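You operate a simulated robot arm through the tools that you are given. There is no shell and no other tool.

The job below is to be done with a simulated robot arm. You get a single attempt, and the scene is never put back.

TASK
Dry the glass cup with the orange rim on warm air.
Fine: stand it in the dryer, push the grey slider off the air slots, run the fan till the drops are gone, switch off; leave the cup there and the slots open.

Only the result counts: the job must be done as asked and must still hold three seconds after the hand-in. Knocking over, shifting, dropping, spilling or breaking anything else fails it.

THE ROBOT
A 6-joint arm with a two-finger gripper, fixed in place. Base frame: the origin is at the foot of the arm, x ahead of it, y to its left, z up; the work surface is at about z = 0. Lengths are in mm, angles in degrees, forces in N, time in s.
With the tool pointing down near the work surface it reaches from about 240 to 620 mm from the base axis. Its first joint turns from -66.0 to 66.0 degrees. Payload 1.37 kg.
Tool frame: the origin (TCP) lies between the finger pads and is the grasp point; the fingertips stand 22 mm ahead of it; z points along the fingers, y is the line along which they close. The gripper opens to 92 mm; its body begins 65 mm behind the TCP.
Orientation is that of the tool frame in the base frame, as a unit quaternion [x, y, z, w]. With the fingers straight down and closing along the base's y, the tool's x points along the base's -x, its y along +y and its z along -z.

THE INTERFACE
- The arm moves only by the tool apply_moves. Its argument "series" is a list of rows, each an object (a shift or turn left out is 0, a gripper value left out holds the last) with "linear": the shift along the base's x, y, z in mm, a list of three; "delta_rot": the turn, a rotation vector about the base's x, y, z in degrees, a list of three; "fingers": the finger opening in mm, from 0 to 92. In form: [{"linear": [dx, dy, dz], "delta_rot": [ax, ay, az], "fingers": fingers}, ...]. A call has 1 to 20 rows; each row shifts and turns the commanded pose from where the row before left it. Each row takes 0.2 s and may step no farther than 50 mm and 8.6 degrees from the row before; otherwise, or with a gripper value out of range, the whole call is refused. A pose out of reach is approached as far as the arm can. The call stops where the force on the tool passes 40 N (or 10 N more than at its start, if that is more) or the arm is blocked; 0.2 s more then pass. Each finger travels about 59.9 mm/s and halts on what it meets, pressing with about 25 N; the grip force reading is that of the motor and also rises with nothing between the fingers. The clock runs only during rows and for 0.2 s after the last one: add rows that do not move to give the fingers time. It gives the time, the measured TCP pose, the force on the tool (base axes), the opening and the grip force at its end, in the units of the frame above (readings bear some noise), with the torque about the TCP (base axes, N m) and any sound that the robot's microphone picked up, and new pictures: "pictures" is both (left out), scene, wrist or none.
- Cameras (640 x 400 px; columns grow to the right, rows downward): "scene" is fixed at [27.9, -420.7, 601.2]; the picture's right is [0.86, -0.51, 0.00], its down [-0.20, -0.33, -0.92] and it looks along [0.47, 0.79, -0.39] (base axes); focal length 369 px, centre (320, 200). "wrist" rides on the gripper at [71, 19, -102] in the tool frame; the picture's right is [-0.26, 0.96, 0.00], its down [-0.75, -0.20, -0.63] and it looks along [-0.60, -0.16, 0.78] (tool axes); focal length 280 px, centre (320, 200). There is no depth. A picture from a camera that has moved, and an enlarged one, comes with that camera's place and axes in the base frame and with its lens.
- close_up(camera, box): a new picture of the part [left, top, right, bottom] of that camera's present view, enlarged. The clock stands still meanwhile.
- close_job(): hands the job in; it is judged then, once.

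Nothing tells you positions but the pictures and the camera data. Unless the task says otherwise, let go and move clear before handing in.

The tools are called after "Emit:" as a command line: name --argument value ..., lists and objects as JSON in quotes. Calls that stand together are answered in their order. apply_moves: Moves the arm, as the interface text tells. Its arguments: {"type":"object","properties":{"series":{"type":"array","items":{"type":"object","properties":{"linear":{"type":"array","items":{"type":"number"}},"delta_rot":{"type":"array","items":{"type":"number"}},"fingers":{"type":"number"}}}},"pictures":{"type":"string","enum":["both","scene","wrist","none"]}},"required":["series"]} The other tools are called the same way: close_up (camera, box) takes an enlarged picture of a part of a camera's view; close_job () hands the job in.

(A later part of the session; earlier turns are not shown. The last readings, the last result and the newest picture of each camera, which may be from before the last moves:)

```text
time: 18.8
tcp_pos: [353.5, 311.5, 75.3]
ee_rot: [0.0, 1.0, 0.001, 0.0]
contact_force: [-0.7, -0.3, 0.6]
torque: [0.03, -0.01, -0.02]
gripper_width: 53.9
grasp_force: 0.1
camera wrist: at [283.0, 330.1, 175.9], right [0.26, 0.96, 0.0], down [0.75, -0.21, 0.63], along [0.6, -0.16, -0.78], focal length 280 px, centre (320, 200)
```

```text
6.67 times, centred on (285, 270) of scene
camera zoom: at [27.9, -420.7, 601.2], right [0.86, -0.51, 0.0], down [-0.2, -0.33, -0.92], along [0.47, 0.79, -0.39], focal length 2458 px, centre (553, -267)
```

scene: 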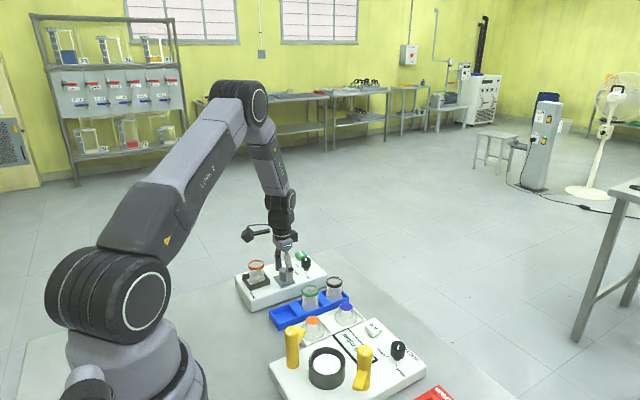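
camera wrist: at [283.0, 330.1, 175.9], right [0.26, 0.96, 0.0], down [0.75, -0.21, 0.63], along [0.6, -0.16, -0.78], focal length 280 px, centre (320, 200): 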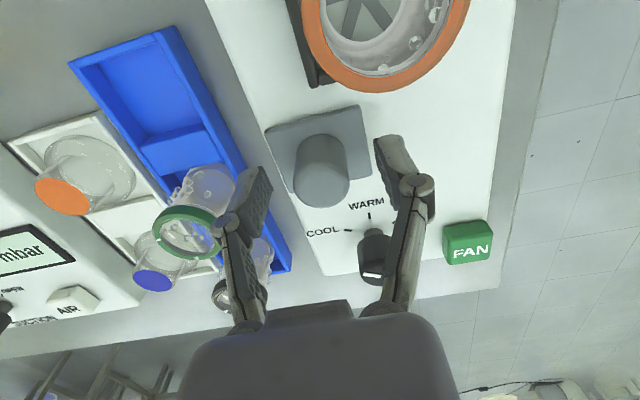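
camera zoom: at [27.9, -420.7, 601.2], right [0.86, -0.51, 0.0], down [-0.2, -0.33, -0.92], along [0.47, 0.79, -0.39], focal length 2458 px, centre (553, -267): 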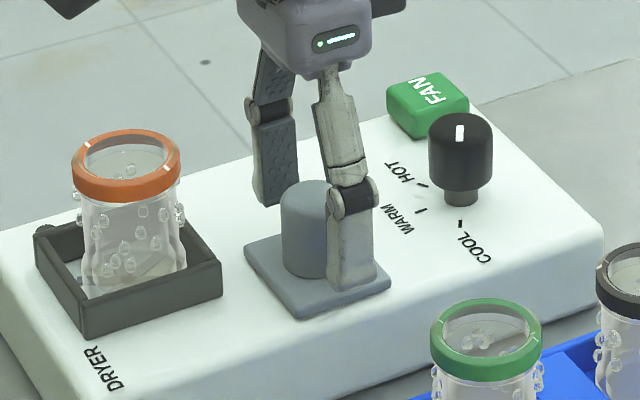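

The fingers straddle the slider knob. I'll close to a loose cage around it and push a few mm in +y, where there is free room on the panel, watching the force.

Emit:
apply_moves --series '[{"linear": [0, 0, 0], "fingers": 27}, {"linear": [0, 0, 0]}, {"linear": [0, 0, 0]}, {"linear": [0, 4, 0]}, {"linear": [0, 4, 0]}, {"linear": [0, 4, 0]}]'

Emit:
close_up --camera "wrist" --box '[200, 60, 460, 260]'

```text
time: 20.2
tcp_pos: [353.4, 325.1, 76.1]
ee_rot: [0.001, 1.0, 0.001, 0.001]
contact_force: [0.3, -0.6, 0.6]
torque: [-0.02, 0.02, -0.02]
gripper_width: 27.1
grasp_force: 0.1
camera wrist: at [283.4, 342.5, 176.9], right [0.26, 0.96, 0.0], down [0.75, -0.21, 0.63], along [0.6, -0.16, -0.78], focal length 280 px, centre (320, 200)
```

scene: 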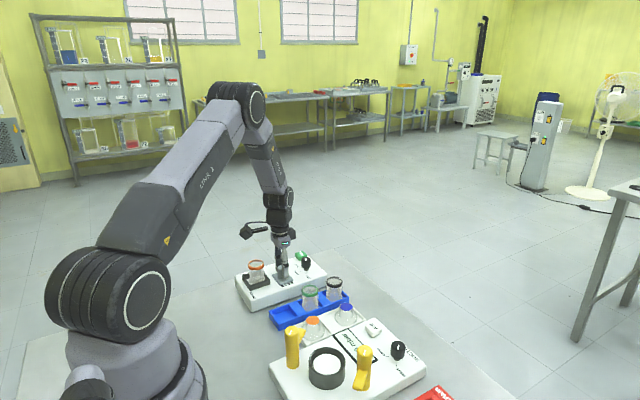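
wrist: 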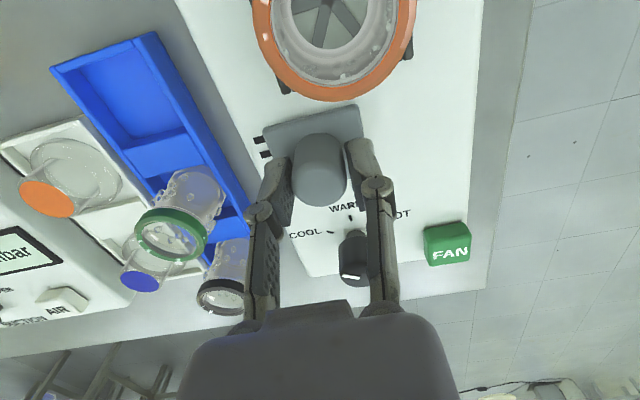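

```text
2.00 times, centred on (330, 160) of wrist
camera zoom: at [283.4, 342.5, 176.9], right [0.26, 0.96, 0.0], down [0.75, -0.21, 0.63], along [0.6, -0.16, -0.78], focal length 561 px, centre (300, 280)
```

zoom: 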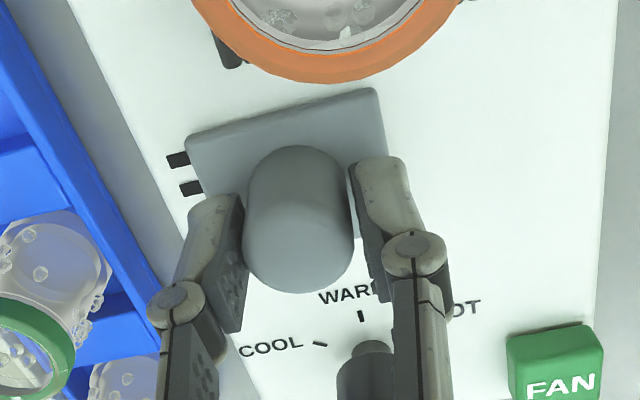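

Black air slots are appearing as the slider moves in +y. I'll keep pushing in steady steps.

Emit:
apply_moves --series '[{"linear": [0, 5, 0]}, {"linear": [0, 5, 0]}, {"linear": [0, 5, 0]}, {"linear": [0, 5, 0]}, {"linear": [0, 5, 0]}, {"linear": [0, 0, 0]}]'

Emit:
close_up --camera "wrist" --box '[200, 60, 460, 260]'

```text
time: 21.6
tcp_pos: [355.0, 348.5, 76.7]
ee_rot: [-0.001, 1.0, 0.001, 0.0]
contact_force: [0.9, -0.1, -0.7]
torque: [-0.01, 0.0, 0.0]
gripper_width: 27.0
grasp_force: 0.4
camera wrist: at [283.1, 366.5, 176.9], right [0.26, 0.96, 0.0], down [0.75, -0.21, 0.63], along [0.6, -0.16, -0.78], focal length 280 px, centre (320, 200)
```

scene: 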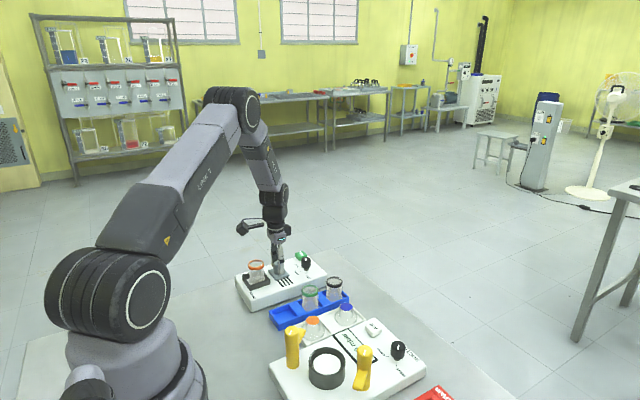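
wrist: 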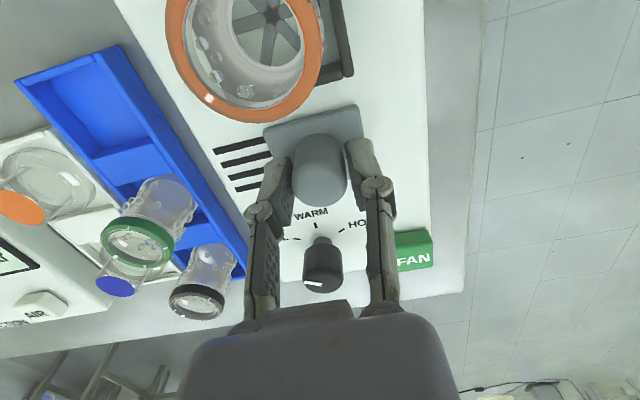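

```text
2.00 times, centred on (330, 160) of wrist
camera zoom: at [283.1, 366.5, 176.9], right [0.26, 0.96, 0.0], down [0.75, -0.21, 0.63], along [0.6, -0.16, -0.78], focal length 561 px, centre (300, 280)
```

zoom: 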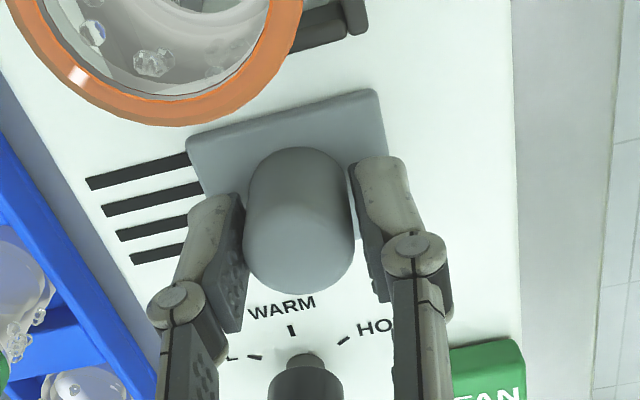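

Four slots are partly uncovered and nothing resists. I'll push further.

Emit:
apply_moves --series '[{"linear": [0, 4, 0]}, {"linear": [0, 4, 0]}, {"linear": [0, 4, 0]}, {"linear": [0, 0, 0]}]'

Emit:
close_up --camera "wrist" --box '[200, 60, 460, 260]'

Emit:
close_up --camera "scene" --box '[240, 240, 330, 300]'

```text
time: 22.6
tcp_pos: [354.8, 361.4, 77.1]
ee_rot: [-0.001, 1.0, 0.001, 0.0]
contact_force: [-0.1, 0.1, 0.2]
torque: [0.0, -0.02, -0.01]
gripper_width: 27.1
grasp_force: 0.1
camera wrist: at [283.3, 379.8, 176.6], right [0.26, 0.96, 0.0], down [0.75, -0.21, 0.63], along [0.6, -0.16, -0.78], focal length 280 px, centre (320, 200)
```

scene: 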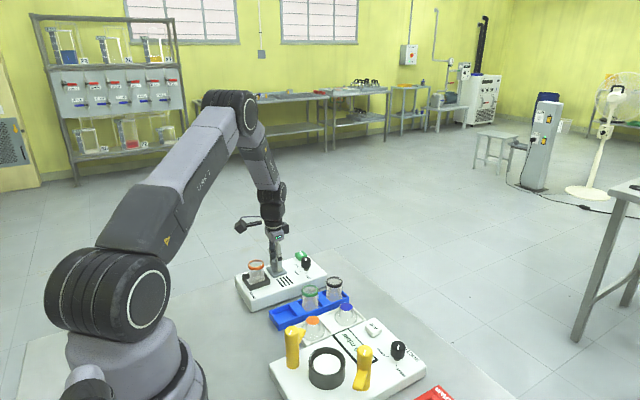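
wrist: 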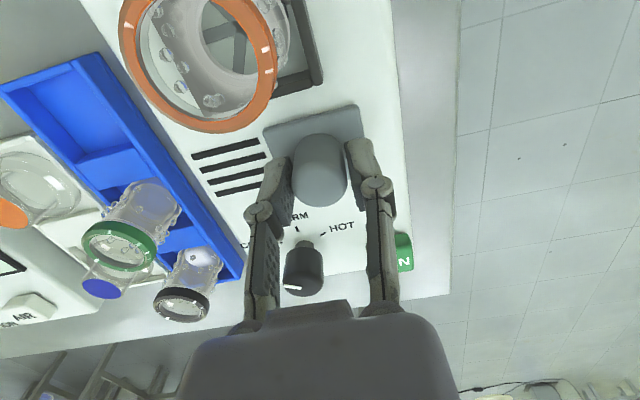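

```text
2.00 times, centred on (330, 160) of wrist
camera zoom: at [283.3, 379.8, 176.6], right [0.26, 0.96, 0.0], down [0.75, -0.21, 0.63], along [0.6, -0.16, -0.78], focal length 561 px, centre (300, 280)
```

zoom: 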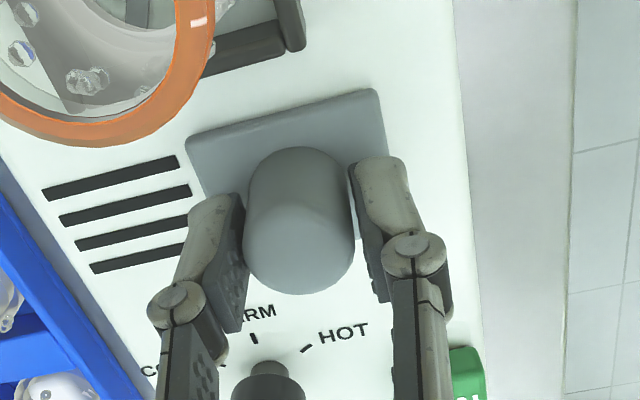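

```text
6.67 times, centred on (285, 270) of scene
camera zoom: at [27.9, -420.7, 601.2], right [0.86, -0.51, 0.0], down [-0.2, -0.33, -0.92], along [0.47, 0.79, -0.39], focal length 2458 px, centre (553, -267)
```

zoom: 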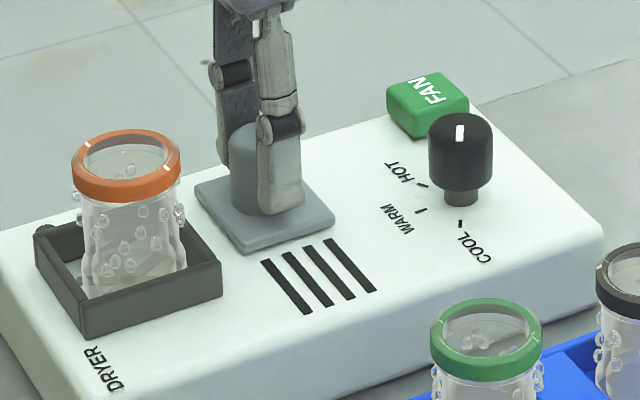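

The slots are now fully uncovered with a small gap to the plate. I'll push a few more mm for margin, watching for an end stop.

Emit:
apply_moves --series '[{"linear": [0, 3, 0]}, {"linear": [0, 2, 0]}, {"linear": [0, 0, 0]}]' --pictures "wrist"

Emit:
close_up --camera "wrist" --box '[150, 60, 410, 260]'

```text
time: 23.4
tcp_pos: [353.4, 366.4, 75.7]
ee_rot: [0.0, 1.0, 0.0, 0.0]
contact_force: [-0.6, 0.3, 0.5]
torque: [-0.01, 0.01, 0.0]
gripper_width: 26.9
grasp_force: 0.0
camera wrist: at [282.4, 383.8, 176.6], right [0.26, 0.96, 0.0], down [0.75, -0.21, 0.63], along [0.6, -0.16, -0.78], focal length 280 px, centre (320, 200)
```

wrist: 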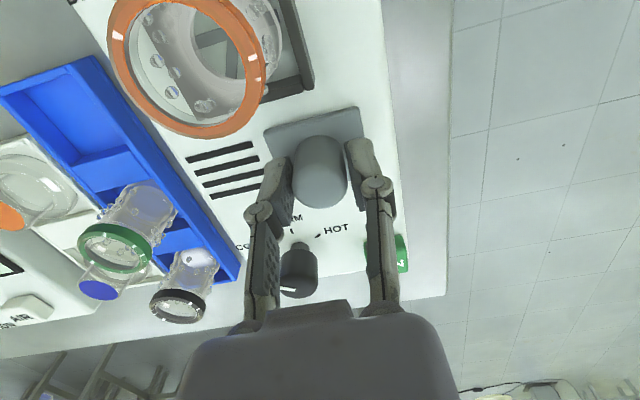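

```text
2.00 times, centred on (280, 160) of wrist
camera zoom: at [282.4, 383.8, 176.6], right [0.26, 0.96, 0.0], down [0.75, -0.21, 0.63], along [0.6, -0.16, -0.78], focal length 561 px, centre (400, 280)
```

zoom: 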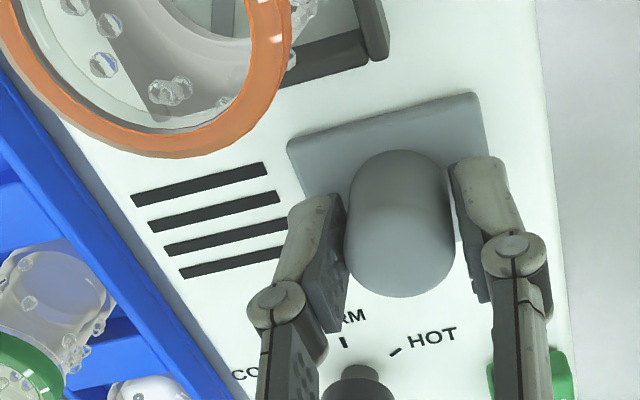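

The slots are clearly open. I'll test for an end stop with a few more mm.

Emit:
apply_moves --series '[{"linear": [0, 2, 0]}, {"linear": [0, 2, 0]}, {"linear": [0, 0, 0]}]' --pictures "wrist"

Emit:
close_up --camera "wrist" --box '[150, 60, 410, 260]'

```text
time: 24.2
tcp_pos: [353.4, 369.8, 75.6]
ee_rot: [0.0, 1.0, 0.001, 0.001]
contact_force: [0.9, -1.3, 0.6]
torque: [-0.02, 0.04, 0.04]
gripper_width: 28.3
grasp_force: 1.0
camera wrist: at [282.9, 387.9, 177.2], right [0.26, 0.96, 0.0], down [0.75, -0.21, 0.63], along [0.6, -0.16, -0.78], focal length 280 px, centre (320, 200)
```

wrist: 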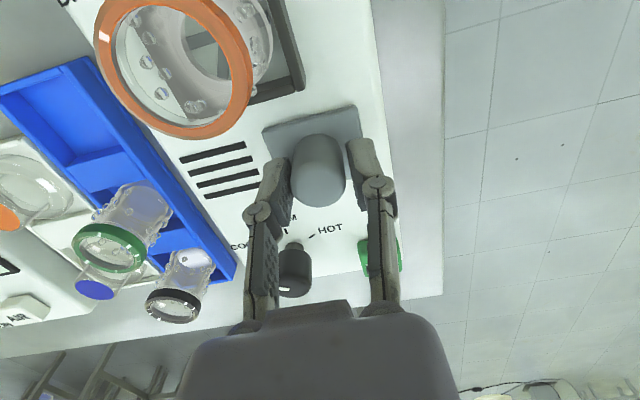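

```text
2.00 times, centred on (280, 160) of wrist
camera zoom: at [282.9, 387.9, 177.2], right [0.26, 0.96, 0.0], down [0.75, -0.21, 0.63], along [0.6, -0.16, -0.78], focal length 561 px, centre (400, 280)
```

zoom: 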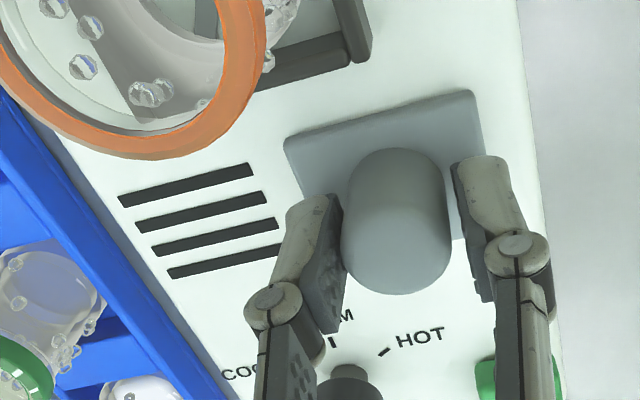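

The finger is being pushed back slightly, so the slider has reached its end stop with all slots open. I'll open the fingers and lift straight up.

Emit:
apply_moves --series '[{"linear": [0, -1, 0], "fingers": 46}, {"linear": [0, 0, 0]}, {"linear": [0, 0, 15]}, {"linear": [0, 0, 30]}, {"linear": [0, 0, 40]}, {"linear": [0, 0, 20]}, {"linear": [0, 0, 0]}]'

Emit:
close_up --camera "wrist" --box '[200, 30, 440, 180]'

Emit:
close_up --camera "scene" --box '[230, 235, 340, 310]'

```text
time: 25.8
tcp_pos: [356.4, 367.7, 180.0]
ee_rot: [0.001, 1.0, -0.001, 0.0]
contact_force: [-0.7, -0.4, -0.6]
torque: [0.02, 0.01, 0.02]
gripper_width: 45.9
grasp_force: 0.1
camera wrist: at [285.9, 386.9, 281.0], right [0.26, 0.96, 0.0], down [0.75, -0.21, 0.63], along [0.6, -0.16, -0.78], focal length 280 px, centre (320, 200)
```

scene: 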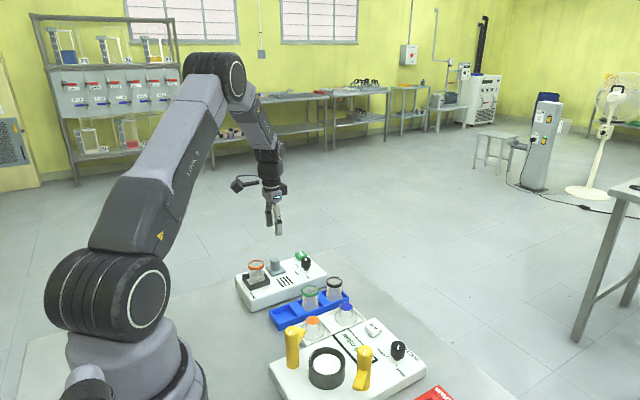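
wrist: 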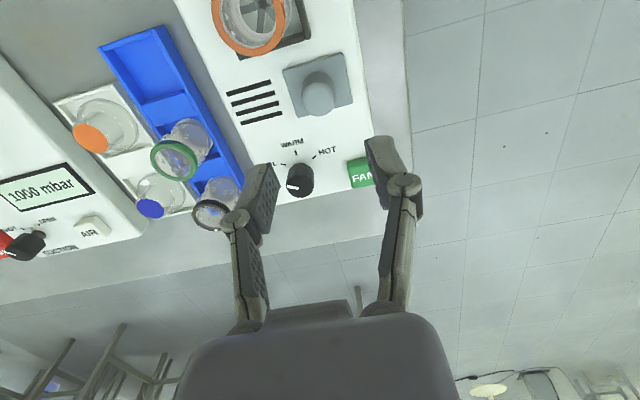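

```text
2.67 times, centred on (320, 105) of wrist
camera zoom: at [285.9, 386.9, 281.0], right [0.26, 0.96, 0.0], down [0.75, -0.21, 0.63], along [0.6, -0.16, -0.78], focal length 748 px, centre (320, 453)
```

zoom: 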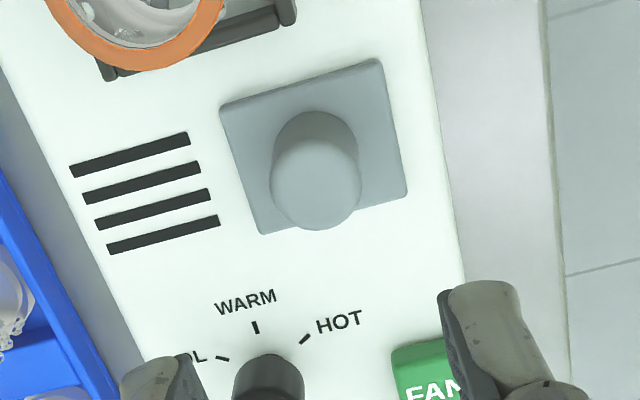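

```text
5.33 times, centred on (285, 272) of scene
camera zoom: at [27.9, -420.7, 601.2], right [0.86, -0.51, 0.0], down [-0.2, -0.33, -0.92], along [0.47, 0.79, -0.39], focal length 1967 px, centre (507, -187)
```

zoom: 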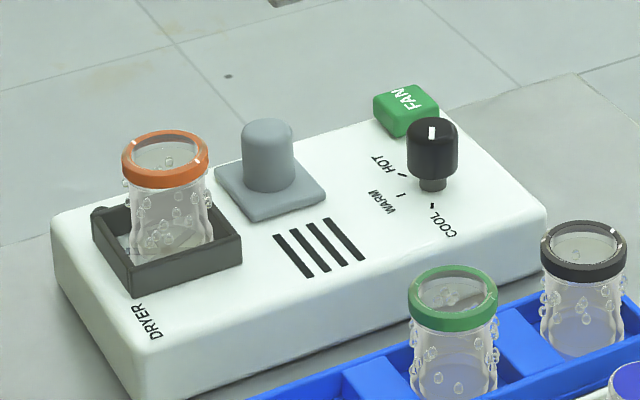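

The slots are open and the slider stayed put. The dial axis comes out at (428, 329.3), the cap is about 26 mm wide at z ≈ 50–69, and COOL and HOT sit ±60° from WARM. Next I'll move above the dial.

Emit:
apply_moves --series '[{"linear": [36, -19, 0], "fingers": 40}, {"linear": [35.7, -19.4, 0]}, {"linear": [0, 0, -30]}, {"linear": [0, 0, -20]}, {"linear": [0, 0, 0]}, {"linear": [0, 0, 0]}]'

Emit:
close_up --camera "wrist" --box '[200, 60, 460, 260]'

```text
time: 27.2
tcp_pos: [429.0, 330.9, 130.9]
ee_rot: [0.0, 1.0, 0.001, 0.001]
contact_force: [0.2, 0.4, 0.5]
torque: [-0.02, -0.02, -0.04]
gripper_width: 40.0
grasp_force: 0.0
camera wrist: at [357.2, 349.9, 232.0], right [0.26, 0.96, 0.0], down [0.75, -0.21, 0.63], along [0.6, -0.16, -0.78], focal length 280 px, centre (320, 200)
```

scene: 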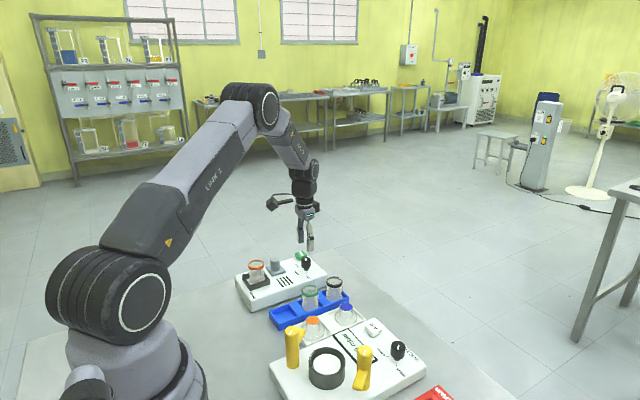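
wrist: 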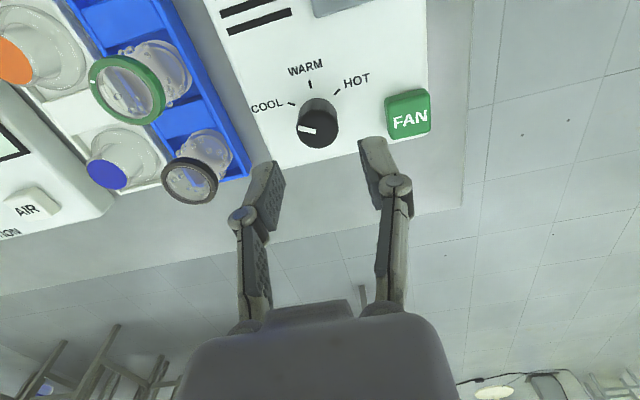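

```text
2.00 times, centred on (330, 160) of wrist
camera zoom: at [357.2, 349.9, 232.0], right [0.26, 0.96, 0.0], down [0.75, -0.21, 0.63], along [0.6, -0.16, -0.78], focal length 561 px, centre (300, 280)
```

zoom: 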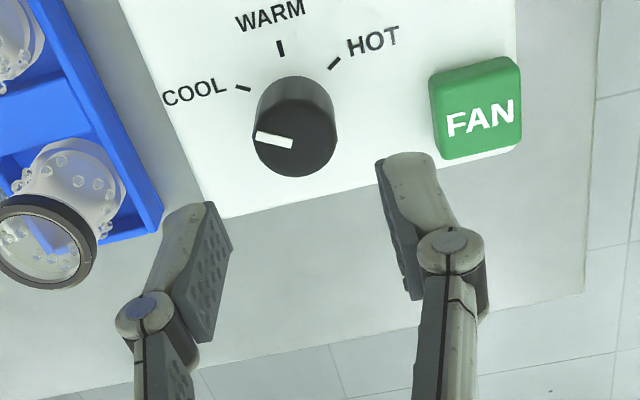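

The pointer sits on COOL, about 60° from WARM, and the dial centre is (428.5, 329.2). I'll go down around the cap, keeping the tips above the panel.

Emit:
apply_moves --series '[{"linear": [0, -1.6, -20]}, {"linear": [0, 0, -20]}, {"linear": [0, 0, 0]}, {"linear": [0, 0, 0]}]' --pictures "wrist"

Emit:
close_up --camera "wrist" --box '[200, 60, 460, 260]'

Emit:
close_up --camera "scene" --box '[260, 225, 350, 290]'

```text
time: 28.2
tcp_pos: [427.1, 330.5, 91.6]
ee_rot: [0.0, 1.0, 0.0, 0.0]
contact_force: [-0.3, -0.4, -0.1]
torque: [-0.01, -0.04, -0.02]
gripper_width: 39.8
grasp_force: 0.0
camera wrist: at [356.2, 347.9, 192.8], right [0.26, 0.96, 0.0], down [0.75, -0.21, 0.63], along [0.6, -0.16, -0.78], focal length 280 px, centre (320, 200)
```

wrist: 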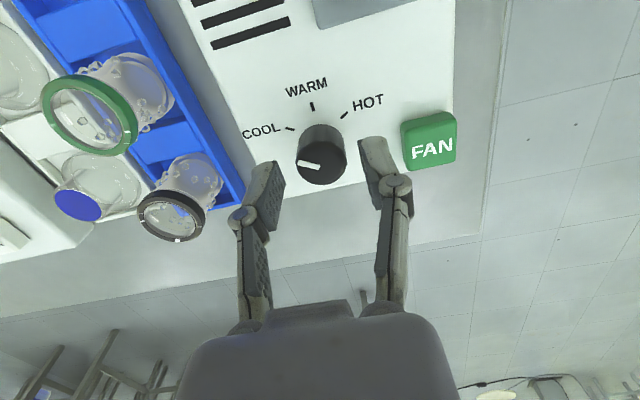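

```text
2.00 times, centred on (330, 160) of wrist
camera zoom: at [356.2, 347.9, 192.8], right [0.26, 0.96, 0.0], down [0.75, -0.21, 0.63], along [0.6, -0.16, -0.78], focal length 561 px, centre (300, 280)
```

zoom: 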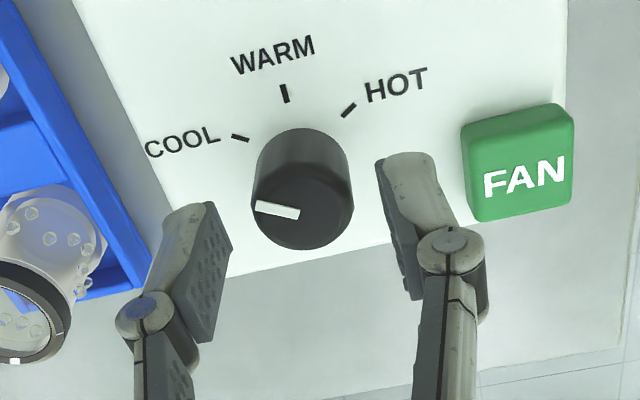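

```text
6.15 times, centred on (305, 258) of scene
camera zoom: at [27.9, -420.7, 601.2], right [0.86, -0.51, 0.0], down [-0.2, -0.33, -0.92], along [0.47, 0.79, -0.39], focal length 2269 px, centre (412, -154)
```

zoom: 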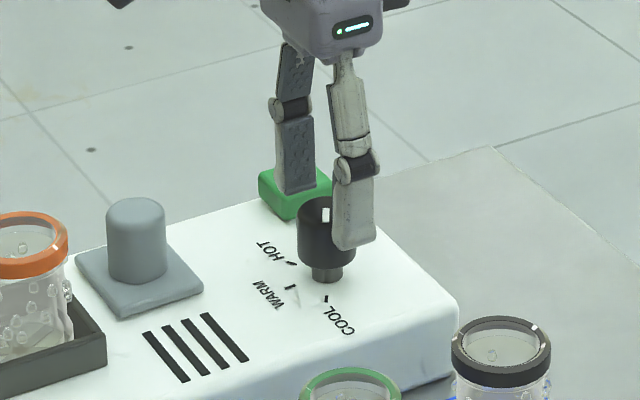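

The fingers are either side of the dial cap, and the FAN button is about (441, 387), clear of them. I'll descend the last stretch and close on the cap.

Emit:
apply_moves --series '[{"linear": [1, 0, -12]}, {"linear": [0, 0, -11]}, {"linear": [0, 0, 0]}, {"linear": [0, 0, 0]}]'

Emit:
close_up --camera "wrist" --box '[200, 60, 460, 260]'

Emit:
close_up --camera "scene" --box '[260, 225, 350, 290]'

```text
time: 29.2
tcp_pos: [427.5, 330.9, 68.6]
ee_rot: [0.0, 1.0, 0.001, 0.001]
contact_force: [-0.3, 0.1, 0.0]
torque: [0.02, 0.03, -0.02]
gripper_width: 40.0
grasp_force: 0.1
camera wrist: at [357.3, 348.2, 170.0], right [0.26, 0.96, 0.0], down [0.75, -0.21, 0.63], along [0.6, -0.16, -0.78], focal length 280 px, centre (320, 200)
```

scene: 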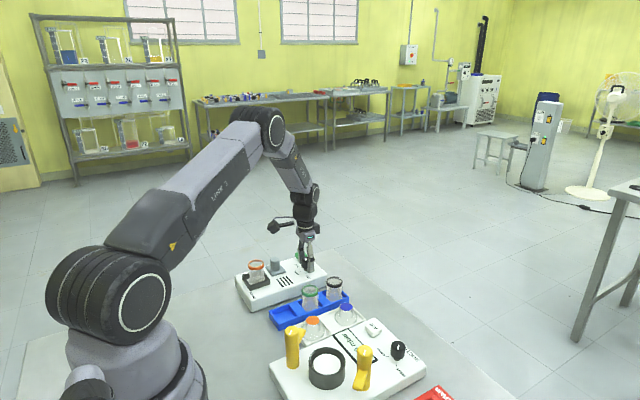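
wrist: 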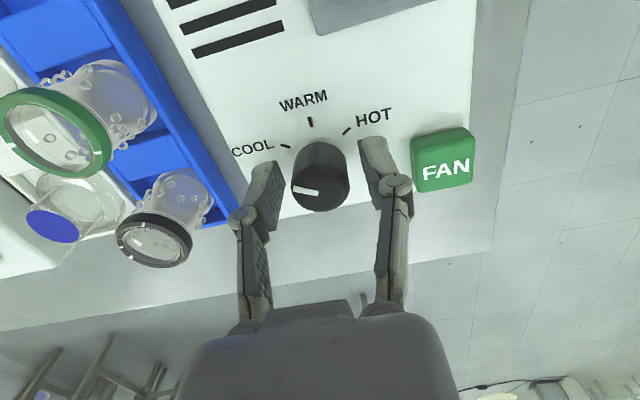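

```text
2.00 times, centred on (330, 160) of wrist
camera zoom: at [357.3, 348.2, 170.0], right [0.26, 0.96, 0.0], down [0.75, -0.21, 0.63], along [0.6, -0.16, -0.78], focal length 561 px, centre (300, 280)
```

zoom: 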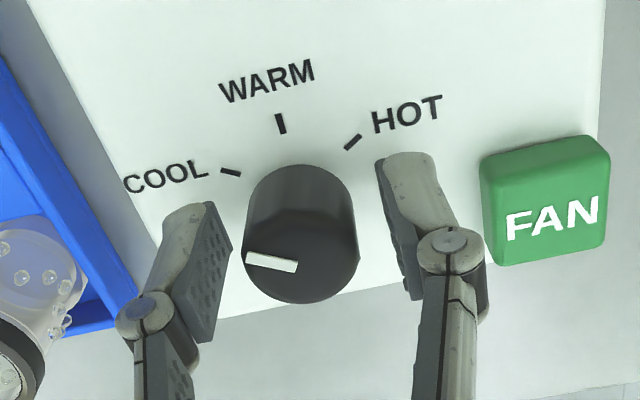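

```text
6.15 times, centred on (305, 258) of scene
camera zoom: at [27.9, -420.7, 601.2], right [0.86, -0.51, 0.0], down [-0.2, -0.33, -0.92], along [0.47, 0.79, -0.39], focal length 2269 px, centre (412, -154)
```

zoom: 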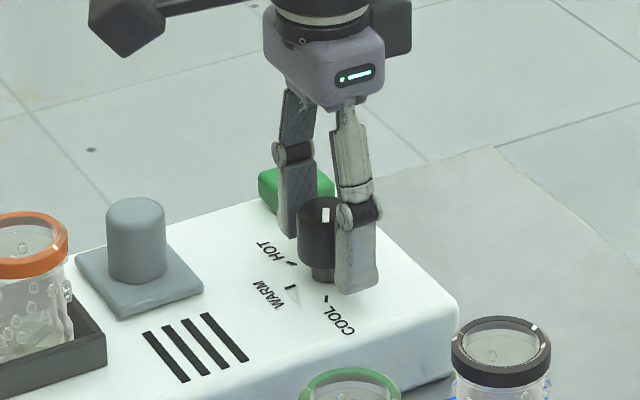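

The fingers are centred on the cap. I'll close on it, then rotate 60° clockwise seen from above, in small steps.

Emit:
apply_moves --series '[{"linear": [0, 0, 0], "fingers": 23}, {"linear": [0, 0, 0]}, {"linear": [0, 0, 0]}]' --pictures "wrist"

```text
time: 30.0
tcp_pos: [426.9, 329.3, 69.2]
ee_rot: [0.001, 1.0, 0.001, 0.001]
contact_force: [0.5, 1.6, -1.7]
torque: [0.05, -0.05, 0.03]
gripper_width: 25.5
grasp_force: 27.9
camera wrist: at [357.2, 348.3, 170.1], right [0.26, 0.96, 0.0], down [0.75, -0.21, 0.63], along [0.6, -0.16, -0.78], focal length 280 px, centre (320, 200)
```

wrist: 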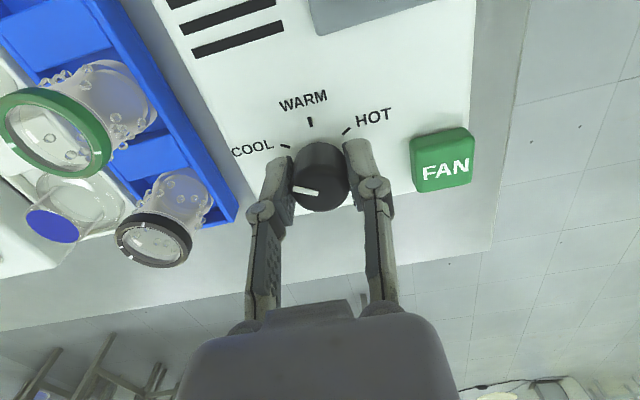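

Emit:
apply_moves --series '[{"delta_rot": [0, 0, -7.5]}, {"delta_rot": [0, 0, -7.5]}, {"linear": [0, 0, 0]}]'

Emit:
close_up --camera "scene" --box '[260, 225, 350, 290]'

Emit:
close_up --camera "wrist" --box '[200, 60, 460, 260]'

```text
time: 30.8
tcp_pos: [427.3, 330.1, 69.5]
ee_rot: [0.132, 0.991, 0.0, 0.001]
contact_force: [5.9, -1.3, 0.6]
torque: [0.17, 0.54, 0.01]
gripper_width: 25.4
grasp_force: 27.8
camera wrist: at [364.6, 366.2, 170.0], right [0.51, 0.86, 0.0], down [0.67, -0.4, 0.63], along [0.54, -0.31, -0.78], focal length 280 px, centre (320, 200)
```

scene: 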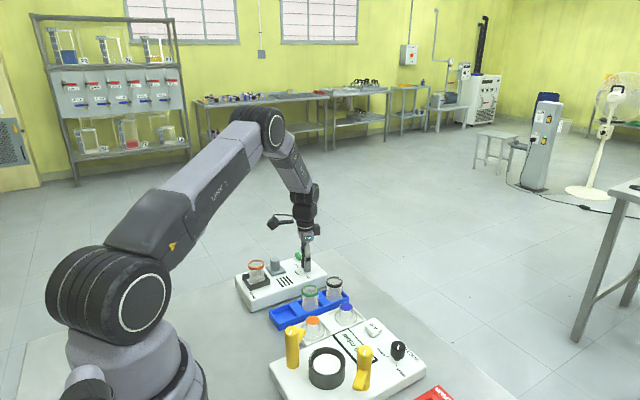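
wrist: 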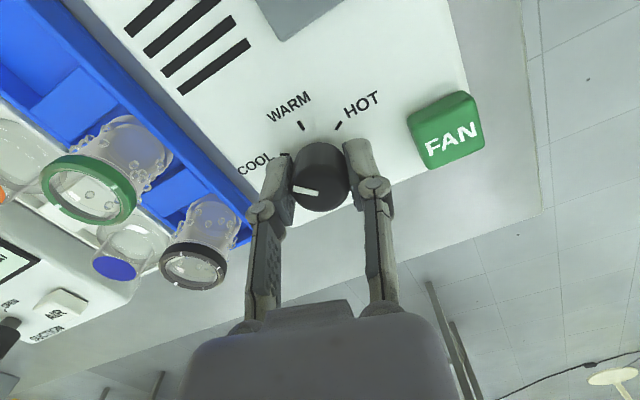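

```text
6.15 times, centred on (305, 258) of scene
camera zoom: at [27.9, -420.7, 601.2], right [0.86, -0.51, 0.0], down [-0.2, -0.33, -0.92], along [0.47, 0.79, -0.39], focal length 2269 px, centre (412, -154)
```

zoom: 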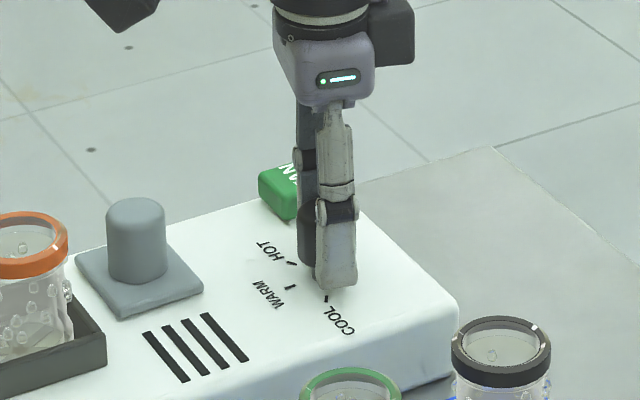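

```text
2.00 times, centred on (330, 160) of wrist
camera zoom: at [364.6, 366.2, 170.0], right [0.51, 0.86, 0.0], down [0.67, -0.4, 0.63], along [0.54, -0.31, -0.78], focal length 561 px, centre (300, 280)
```

zoom: 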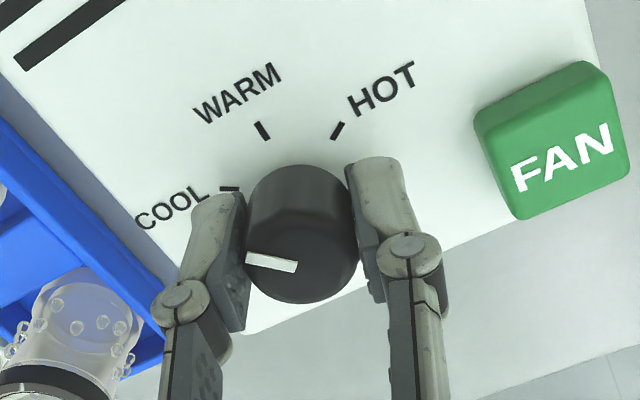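

The cap turns with the fingers, and the mark has moved 15° toward WARM. I'll continue.

Emit:
apply_moves --series '[{"delta_rot": [0, 0, -7.5]}, {"delta_rot": [0, 0, -7.5]}, {"delta_rot": [0, 0, -7.5]}, {"linear": [0, 0, 0]}]' --pictures "wrist"

```text
time: 31.8
tcp_pos: [426.9, 329.8, 69.6]
ee_rot: [0.322, 0.947, 0.003, 0.002]
contact_force: [15.3, 11.7, -4.0]
torque: [0.13, -0.4, 0.0]
gripper_width: 25.5
grasp_force: 27.8
camera wrist: at [383.1, 387.4, 170.1], right [0.8, 0.6, 0.01], down [0.47, -0.62, 0.63], along [0.38, -0.49, -0.78], focal length 280 px, centre (320, 200)
```

wrist: 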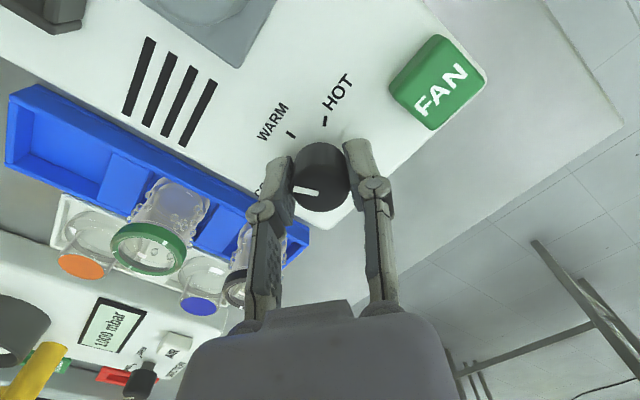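

Side force is building to about 19 N because the tool is slightly off the dial axis. I'll ease the tool by about 1 mm along the force to relieve it before continuing.

Emit:
apply_moves --series '[{"linear": [1, 0.8, 0]}, {"linear": [0, 0, 0]}]' --pictures "none"

```text
time: 32.4
tcp_pos: [428.5, 329.9, 69.7]
ee_rot: [0.321, 0.947, 0.001, 0.0]
contact_force: [0.2, 5.7, 15.5]
torque: [0.08, -0.06, 0.03]
gripper_width: 25.2
grasp_force: 27.6
```

Emit:
apply_moves --series '[{"linear": [0, 0.3, 0.7]}, {"linear": [0, 0, 0]}]' --pictures "none"

```text
time: 33.0
tcp_pos: [428.1, 330.0, 69.1]
ee_rot: [0.322, 0.947, 0.0, 0.002]
contact_force: [6.6, 0.2, 14.7]
torque: [0.26, 0.16, 0.02]
gripper_width: 25.2
grasp_force: 28.2
```

Emit:
apply_moves --series '[{"linear": [0.3, 0, 1]}, {"linear": [0, 0, 0]}]' --pictures "none"

```text
time: 33.6
tcp_pos: [428.3, 330.4, 69.2]
ee_rot: [0.321, 0.947, 0.001, 0.002]
contact_force: [13.4, 11.1, -5.9]
torque: [-0.01, -0.52, 0.0]
gripper_width: 25.3
grasp_force: 27.8
```

The forces are moderate and fluctuate with small arm errors, well below the limit. I'll finish the last 22.5° in smaller steps.

Emit:
apply_moves --series '[{"delta_rot": [0, 0, -6]}, {"delta_rot": [0, 0, -6]}, {"delta_rot": [0, 0, -6]}, {"delta_rot": [0, 0, -4.5]}, {"linear": [0, 0, 0]}]'

Emit:
close_up --camera "wrist" --box '[200, 60, 460, 260]'

Emit:
close_up --camera "scene" --box '[260, 225, 350, 290]'

```text
time: 34.8
tcp_pos: [427.1, 330.2, 69.0]
ee_rot: [0.501, 0.866, 0.001, 0.0]
contact_force: [13.4, 16.1, -18.6]
torque: [0.07, -0.2, 0.02]
gripper_width: 25.4
grasp_force: 28.0
camera wrist: at [409.3, 400.3, 169.9], right [0.97, 0.25, 0.0], down [0.2, -0.76, 0.62], along [0.16, -0.6, -0.78], focal length 280 px, centre (320, 200)
```

scene: 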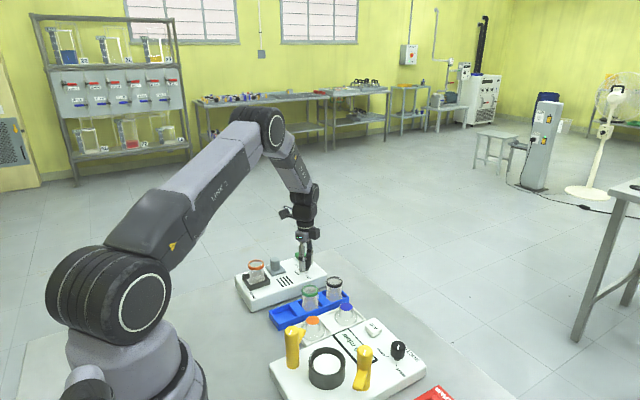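
wrist: 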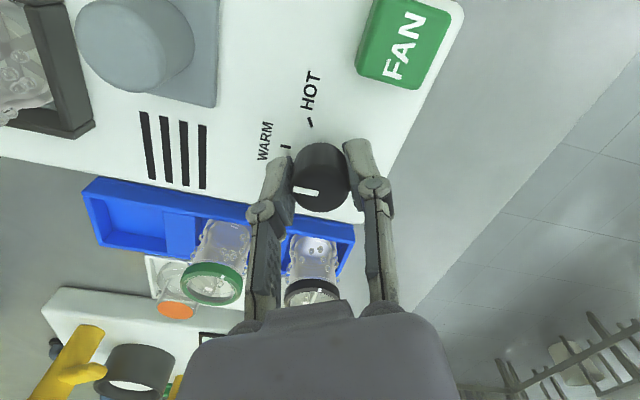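

```text
2.00 times, centred on (330, 160) of wrist
camera zoom: at [409.3, 400.3, 169.9], right [0.97, 0.25, 0.0], down [0.2, -0.76, 0.62], along [0.16, -0.6, -0.78], focal length 561 px, centre (300, 280)
```

zoom: 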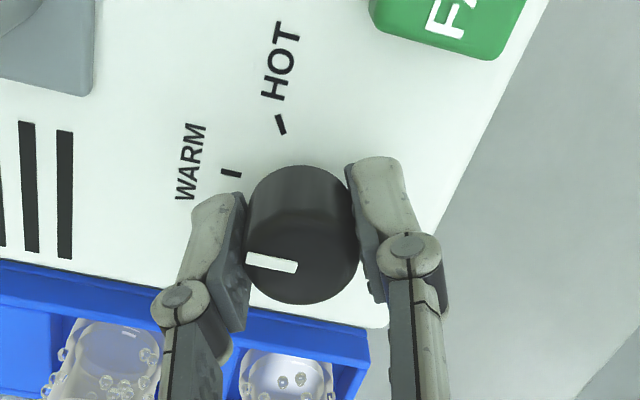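

```text
6.15 times, centred on (305, 258) of scene
camera zoom: at [28.0, -420.6, 601.3], right [0.86, -0.51, 0.0], down [-0.2, -0.33, -0.92], along [0.47, 0.79, -0.39], focal length 2269 px, centre (412, -154)
```

zoom: 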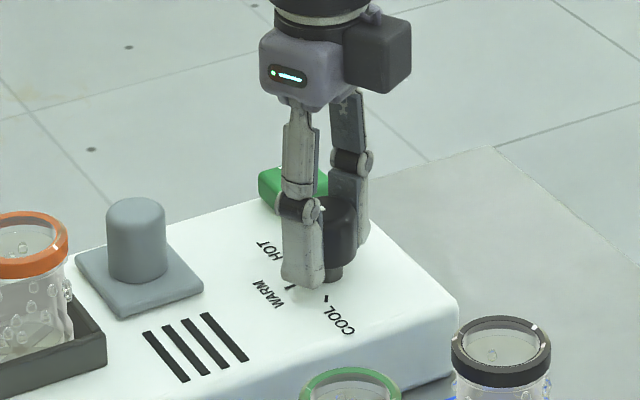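

The dial has turned about 60°. I'll zoom in to compare the mark with the WARM tick.

Emit:
close_up --camera "wrist" --box '[280, 130, 380, 220]'

Emit:
close_up --camera "scene" --box '[285, 245, 325, 275]'

```text
4.44 times, centred on (330, 175) of wrist
camera zoom: at [409.3, 400.3, 169.9], right [0.97, 0.25, 0.0], down [0.2, -0.76, 0.62], along [0.16, -0.6, -0.78], focal length 1246 px, centre (276, 311)
```

zoom: 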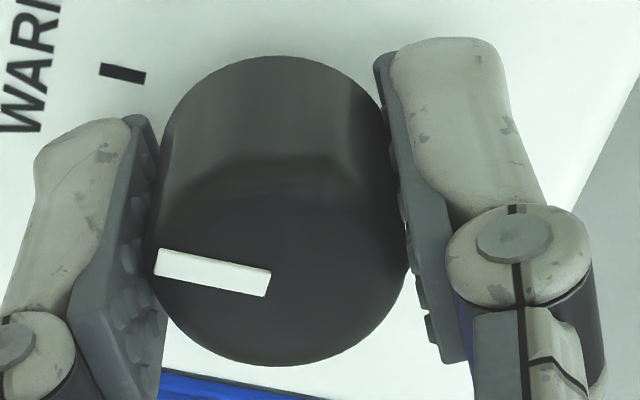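

```text
13.33 times, centred on (305, 260) of scene
camera zoom: at [28.0, -420.6, 601.3], right [0.86, -0.51, 0.0], down [-0.2, -0.33, -0.92], along [0.47, 0.79, -0.39], focal length 4917 px, centre (520, -600)
```

zoom: 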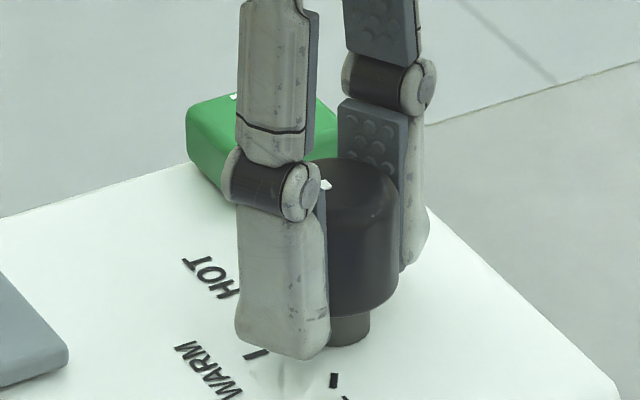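

The mark is parallel to the WARM tick within a degree or two. I'll open the fingers and lift straight up.

Emit:
apply_moves --series '[{"linear": [0, 0, 0], "fingers": 30}, {"linear": [0, 0, 0], "fingers": 40}, {"linear": [0, 0, 0]}, {"linear": [0, 0, 15]}, {"linear": [0, 0, 25]}, {"linear": [0, 0, 30]}, {"linear": [0, 0, 0]}]'

Emit:
close_up --camera "wrist" --box '[220, 30, 420, 180]'

Emit:
close_up --camera "scene" --box '[260, 225, 350, 290]'

```text
time: 36.4
tcp_pos: [428.9, 326.2, 139.1]
ee_rot: [0.5, 0.866, 0.001, 0.0]
contact_force: [0.3, 0.1, -0.2]
torque: [0.01, -0.02, 0.02]
gripper_width: 40.0
grasp_force: 0.1
camera wrist: at [409.1, 397.5, 239.8], right [0.97, 0.26, 0.0], down [0.2, -0.75, 0.63], along [0.16, -0.6, -0.78], focal length 280 px, centre (320, 200)
```

scene: 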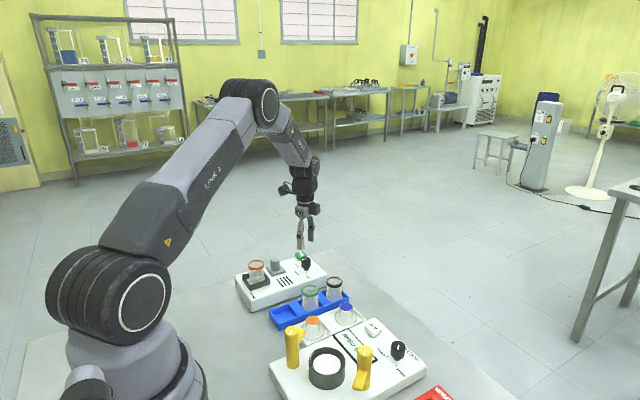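
wrist: 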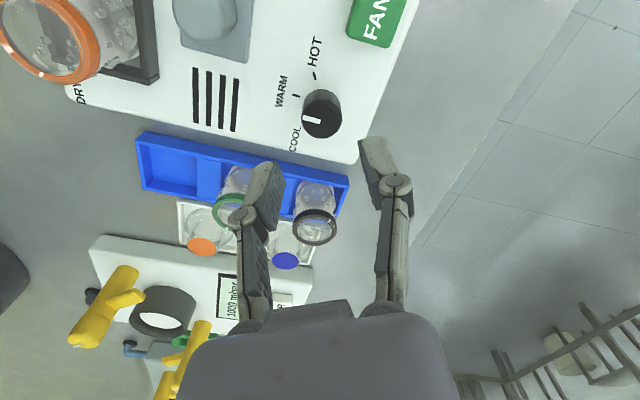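

```text
2.67 times, centred on (320, 105) of wrist
camera zoom: at [409.1, 397.5, 239.8], right [0.97, 0.26, 0.0], down [0.2, -0.75, 0.63], along [0.16, -0.6, -0.78], focal length 748 px, centre (320, 453)
```

zoom: 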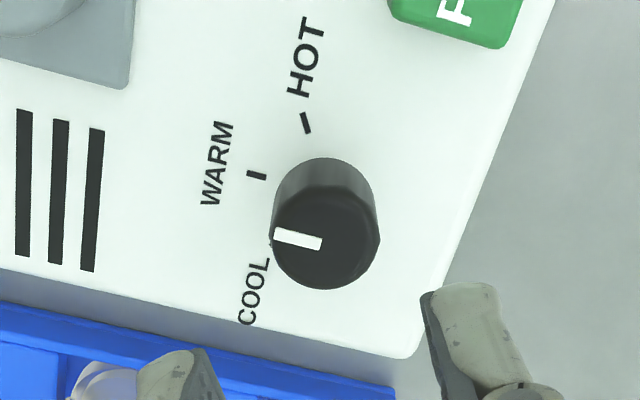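

```text
6.15 times, centred on (305, 258) of scene
camera zoom: at [27.9, -420.7, 601.2], right [0.86, -0.51, 0.0], down [-0.2, -0.33, -0.92], along [0.47, 0.79, -0.39], focal length 2269 px, centre (412, -154)
```

zoom: 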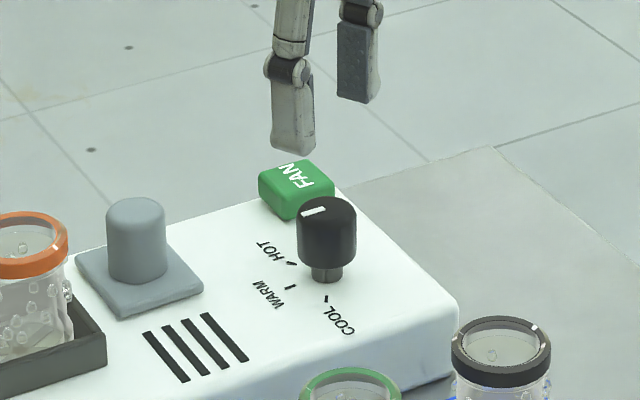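

The dial points at WARM. I'll turn the tool back, close the fingers and move above the FAN button at about (441, 387).

Emit:
apply_moves --series '[{"linear": [1, 6, 2], "delta_rot": [0, 0, 7.5], "fingers": 0}, {"linear": [2, 8, 0], "delta_rot": [0, 0, 7.5]}, {"linear": [2, 8, 0], "delta_rot": [0, 0, 7.5]}, {"linear": [2, 8, 0], "delta_rot": [0, 0, 7.5]}, {"linear": [2, 8, 0], "delta_rot": [0, 0, 7.5]}, {"linear": [2, 8, 0], "delta_rot": [0, 0, 7.5]}, {"linear": [1, 8, 0], "delta_rot": [0, 0, 7.5]}, {"linear": [0, 6.8, 0], "delta_rot": [0, 0, 7.5]}, {"linear": [0, 0, 0]}, {"linear": [0, 0, 0]}]'

Emit:
close_up --camera "wrist" --box '[200, 60, 460, 260]'

Emit:
close_up --camera "scene" --box '[220, 215, 350, 300]'

```text
time: 38.6
tcp_pos: [439.2, 390.8, 141.3]
ee_rot: [0.001, 1.0, 0.001, 0.001]
contact_force: [-0.2, 0.1, 0.3]
torque: [0.0, -0.01, -0.02]
gripper_width: 0.0
grasp_force: 25.1
camera wrist: at [368.5, 409.1, 242.0], right [0.26, 0.97, 0.0], down [0.75, -0.2, 0.63], along [0.6, -0.16, -0.78], focal length 280 px, centre (320, 200)
```

scene: 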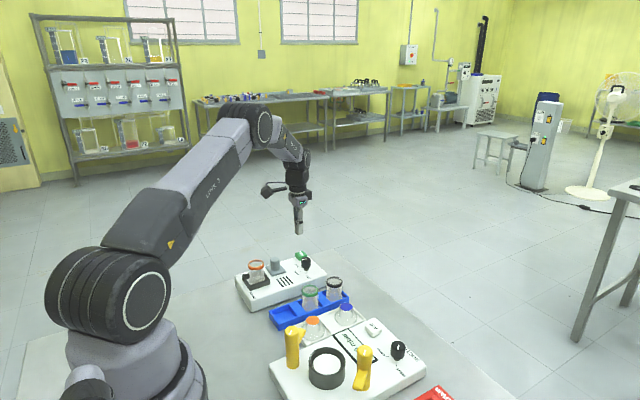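
wrist: 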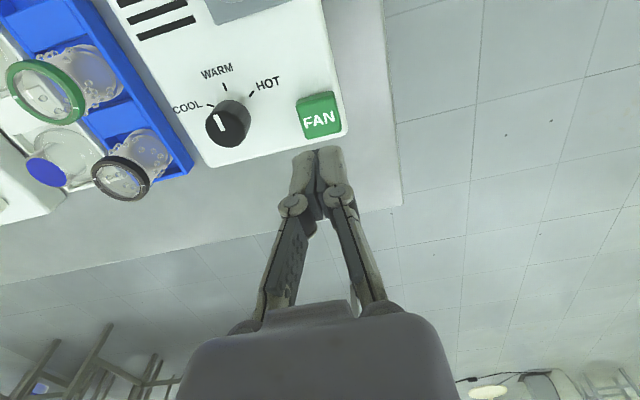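

```text
2.00 times, centred on (330, 160) of wrist
camera zoom: at [368.5, 409.1, 242.0], right [0.26, 0.97, 0.0], down [0.75, -0.2, 0.63], along [0.6, -0.16, -0.78], focal length 561 px, centre (300, 280)
```

zoom: 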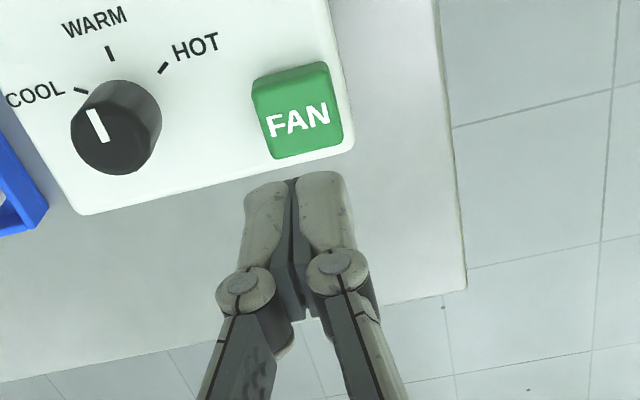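

```text
4.71 times, centred on (285, 258) of scene
camera zoom: at [27.9, -420.7, 601.2], right [0.86, -0.51, 0.0], down [-0.2, -0.33, -0.92], along [0.47, 0.79, -0.39], focal length 1735 px, centre (485, -71)
```

zoom: 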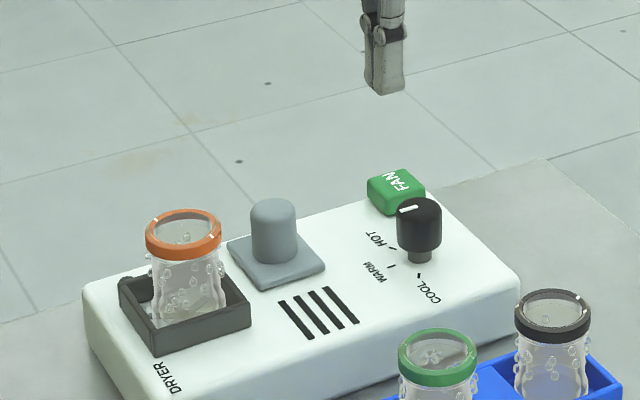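

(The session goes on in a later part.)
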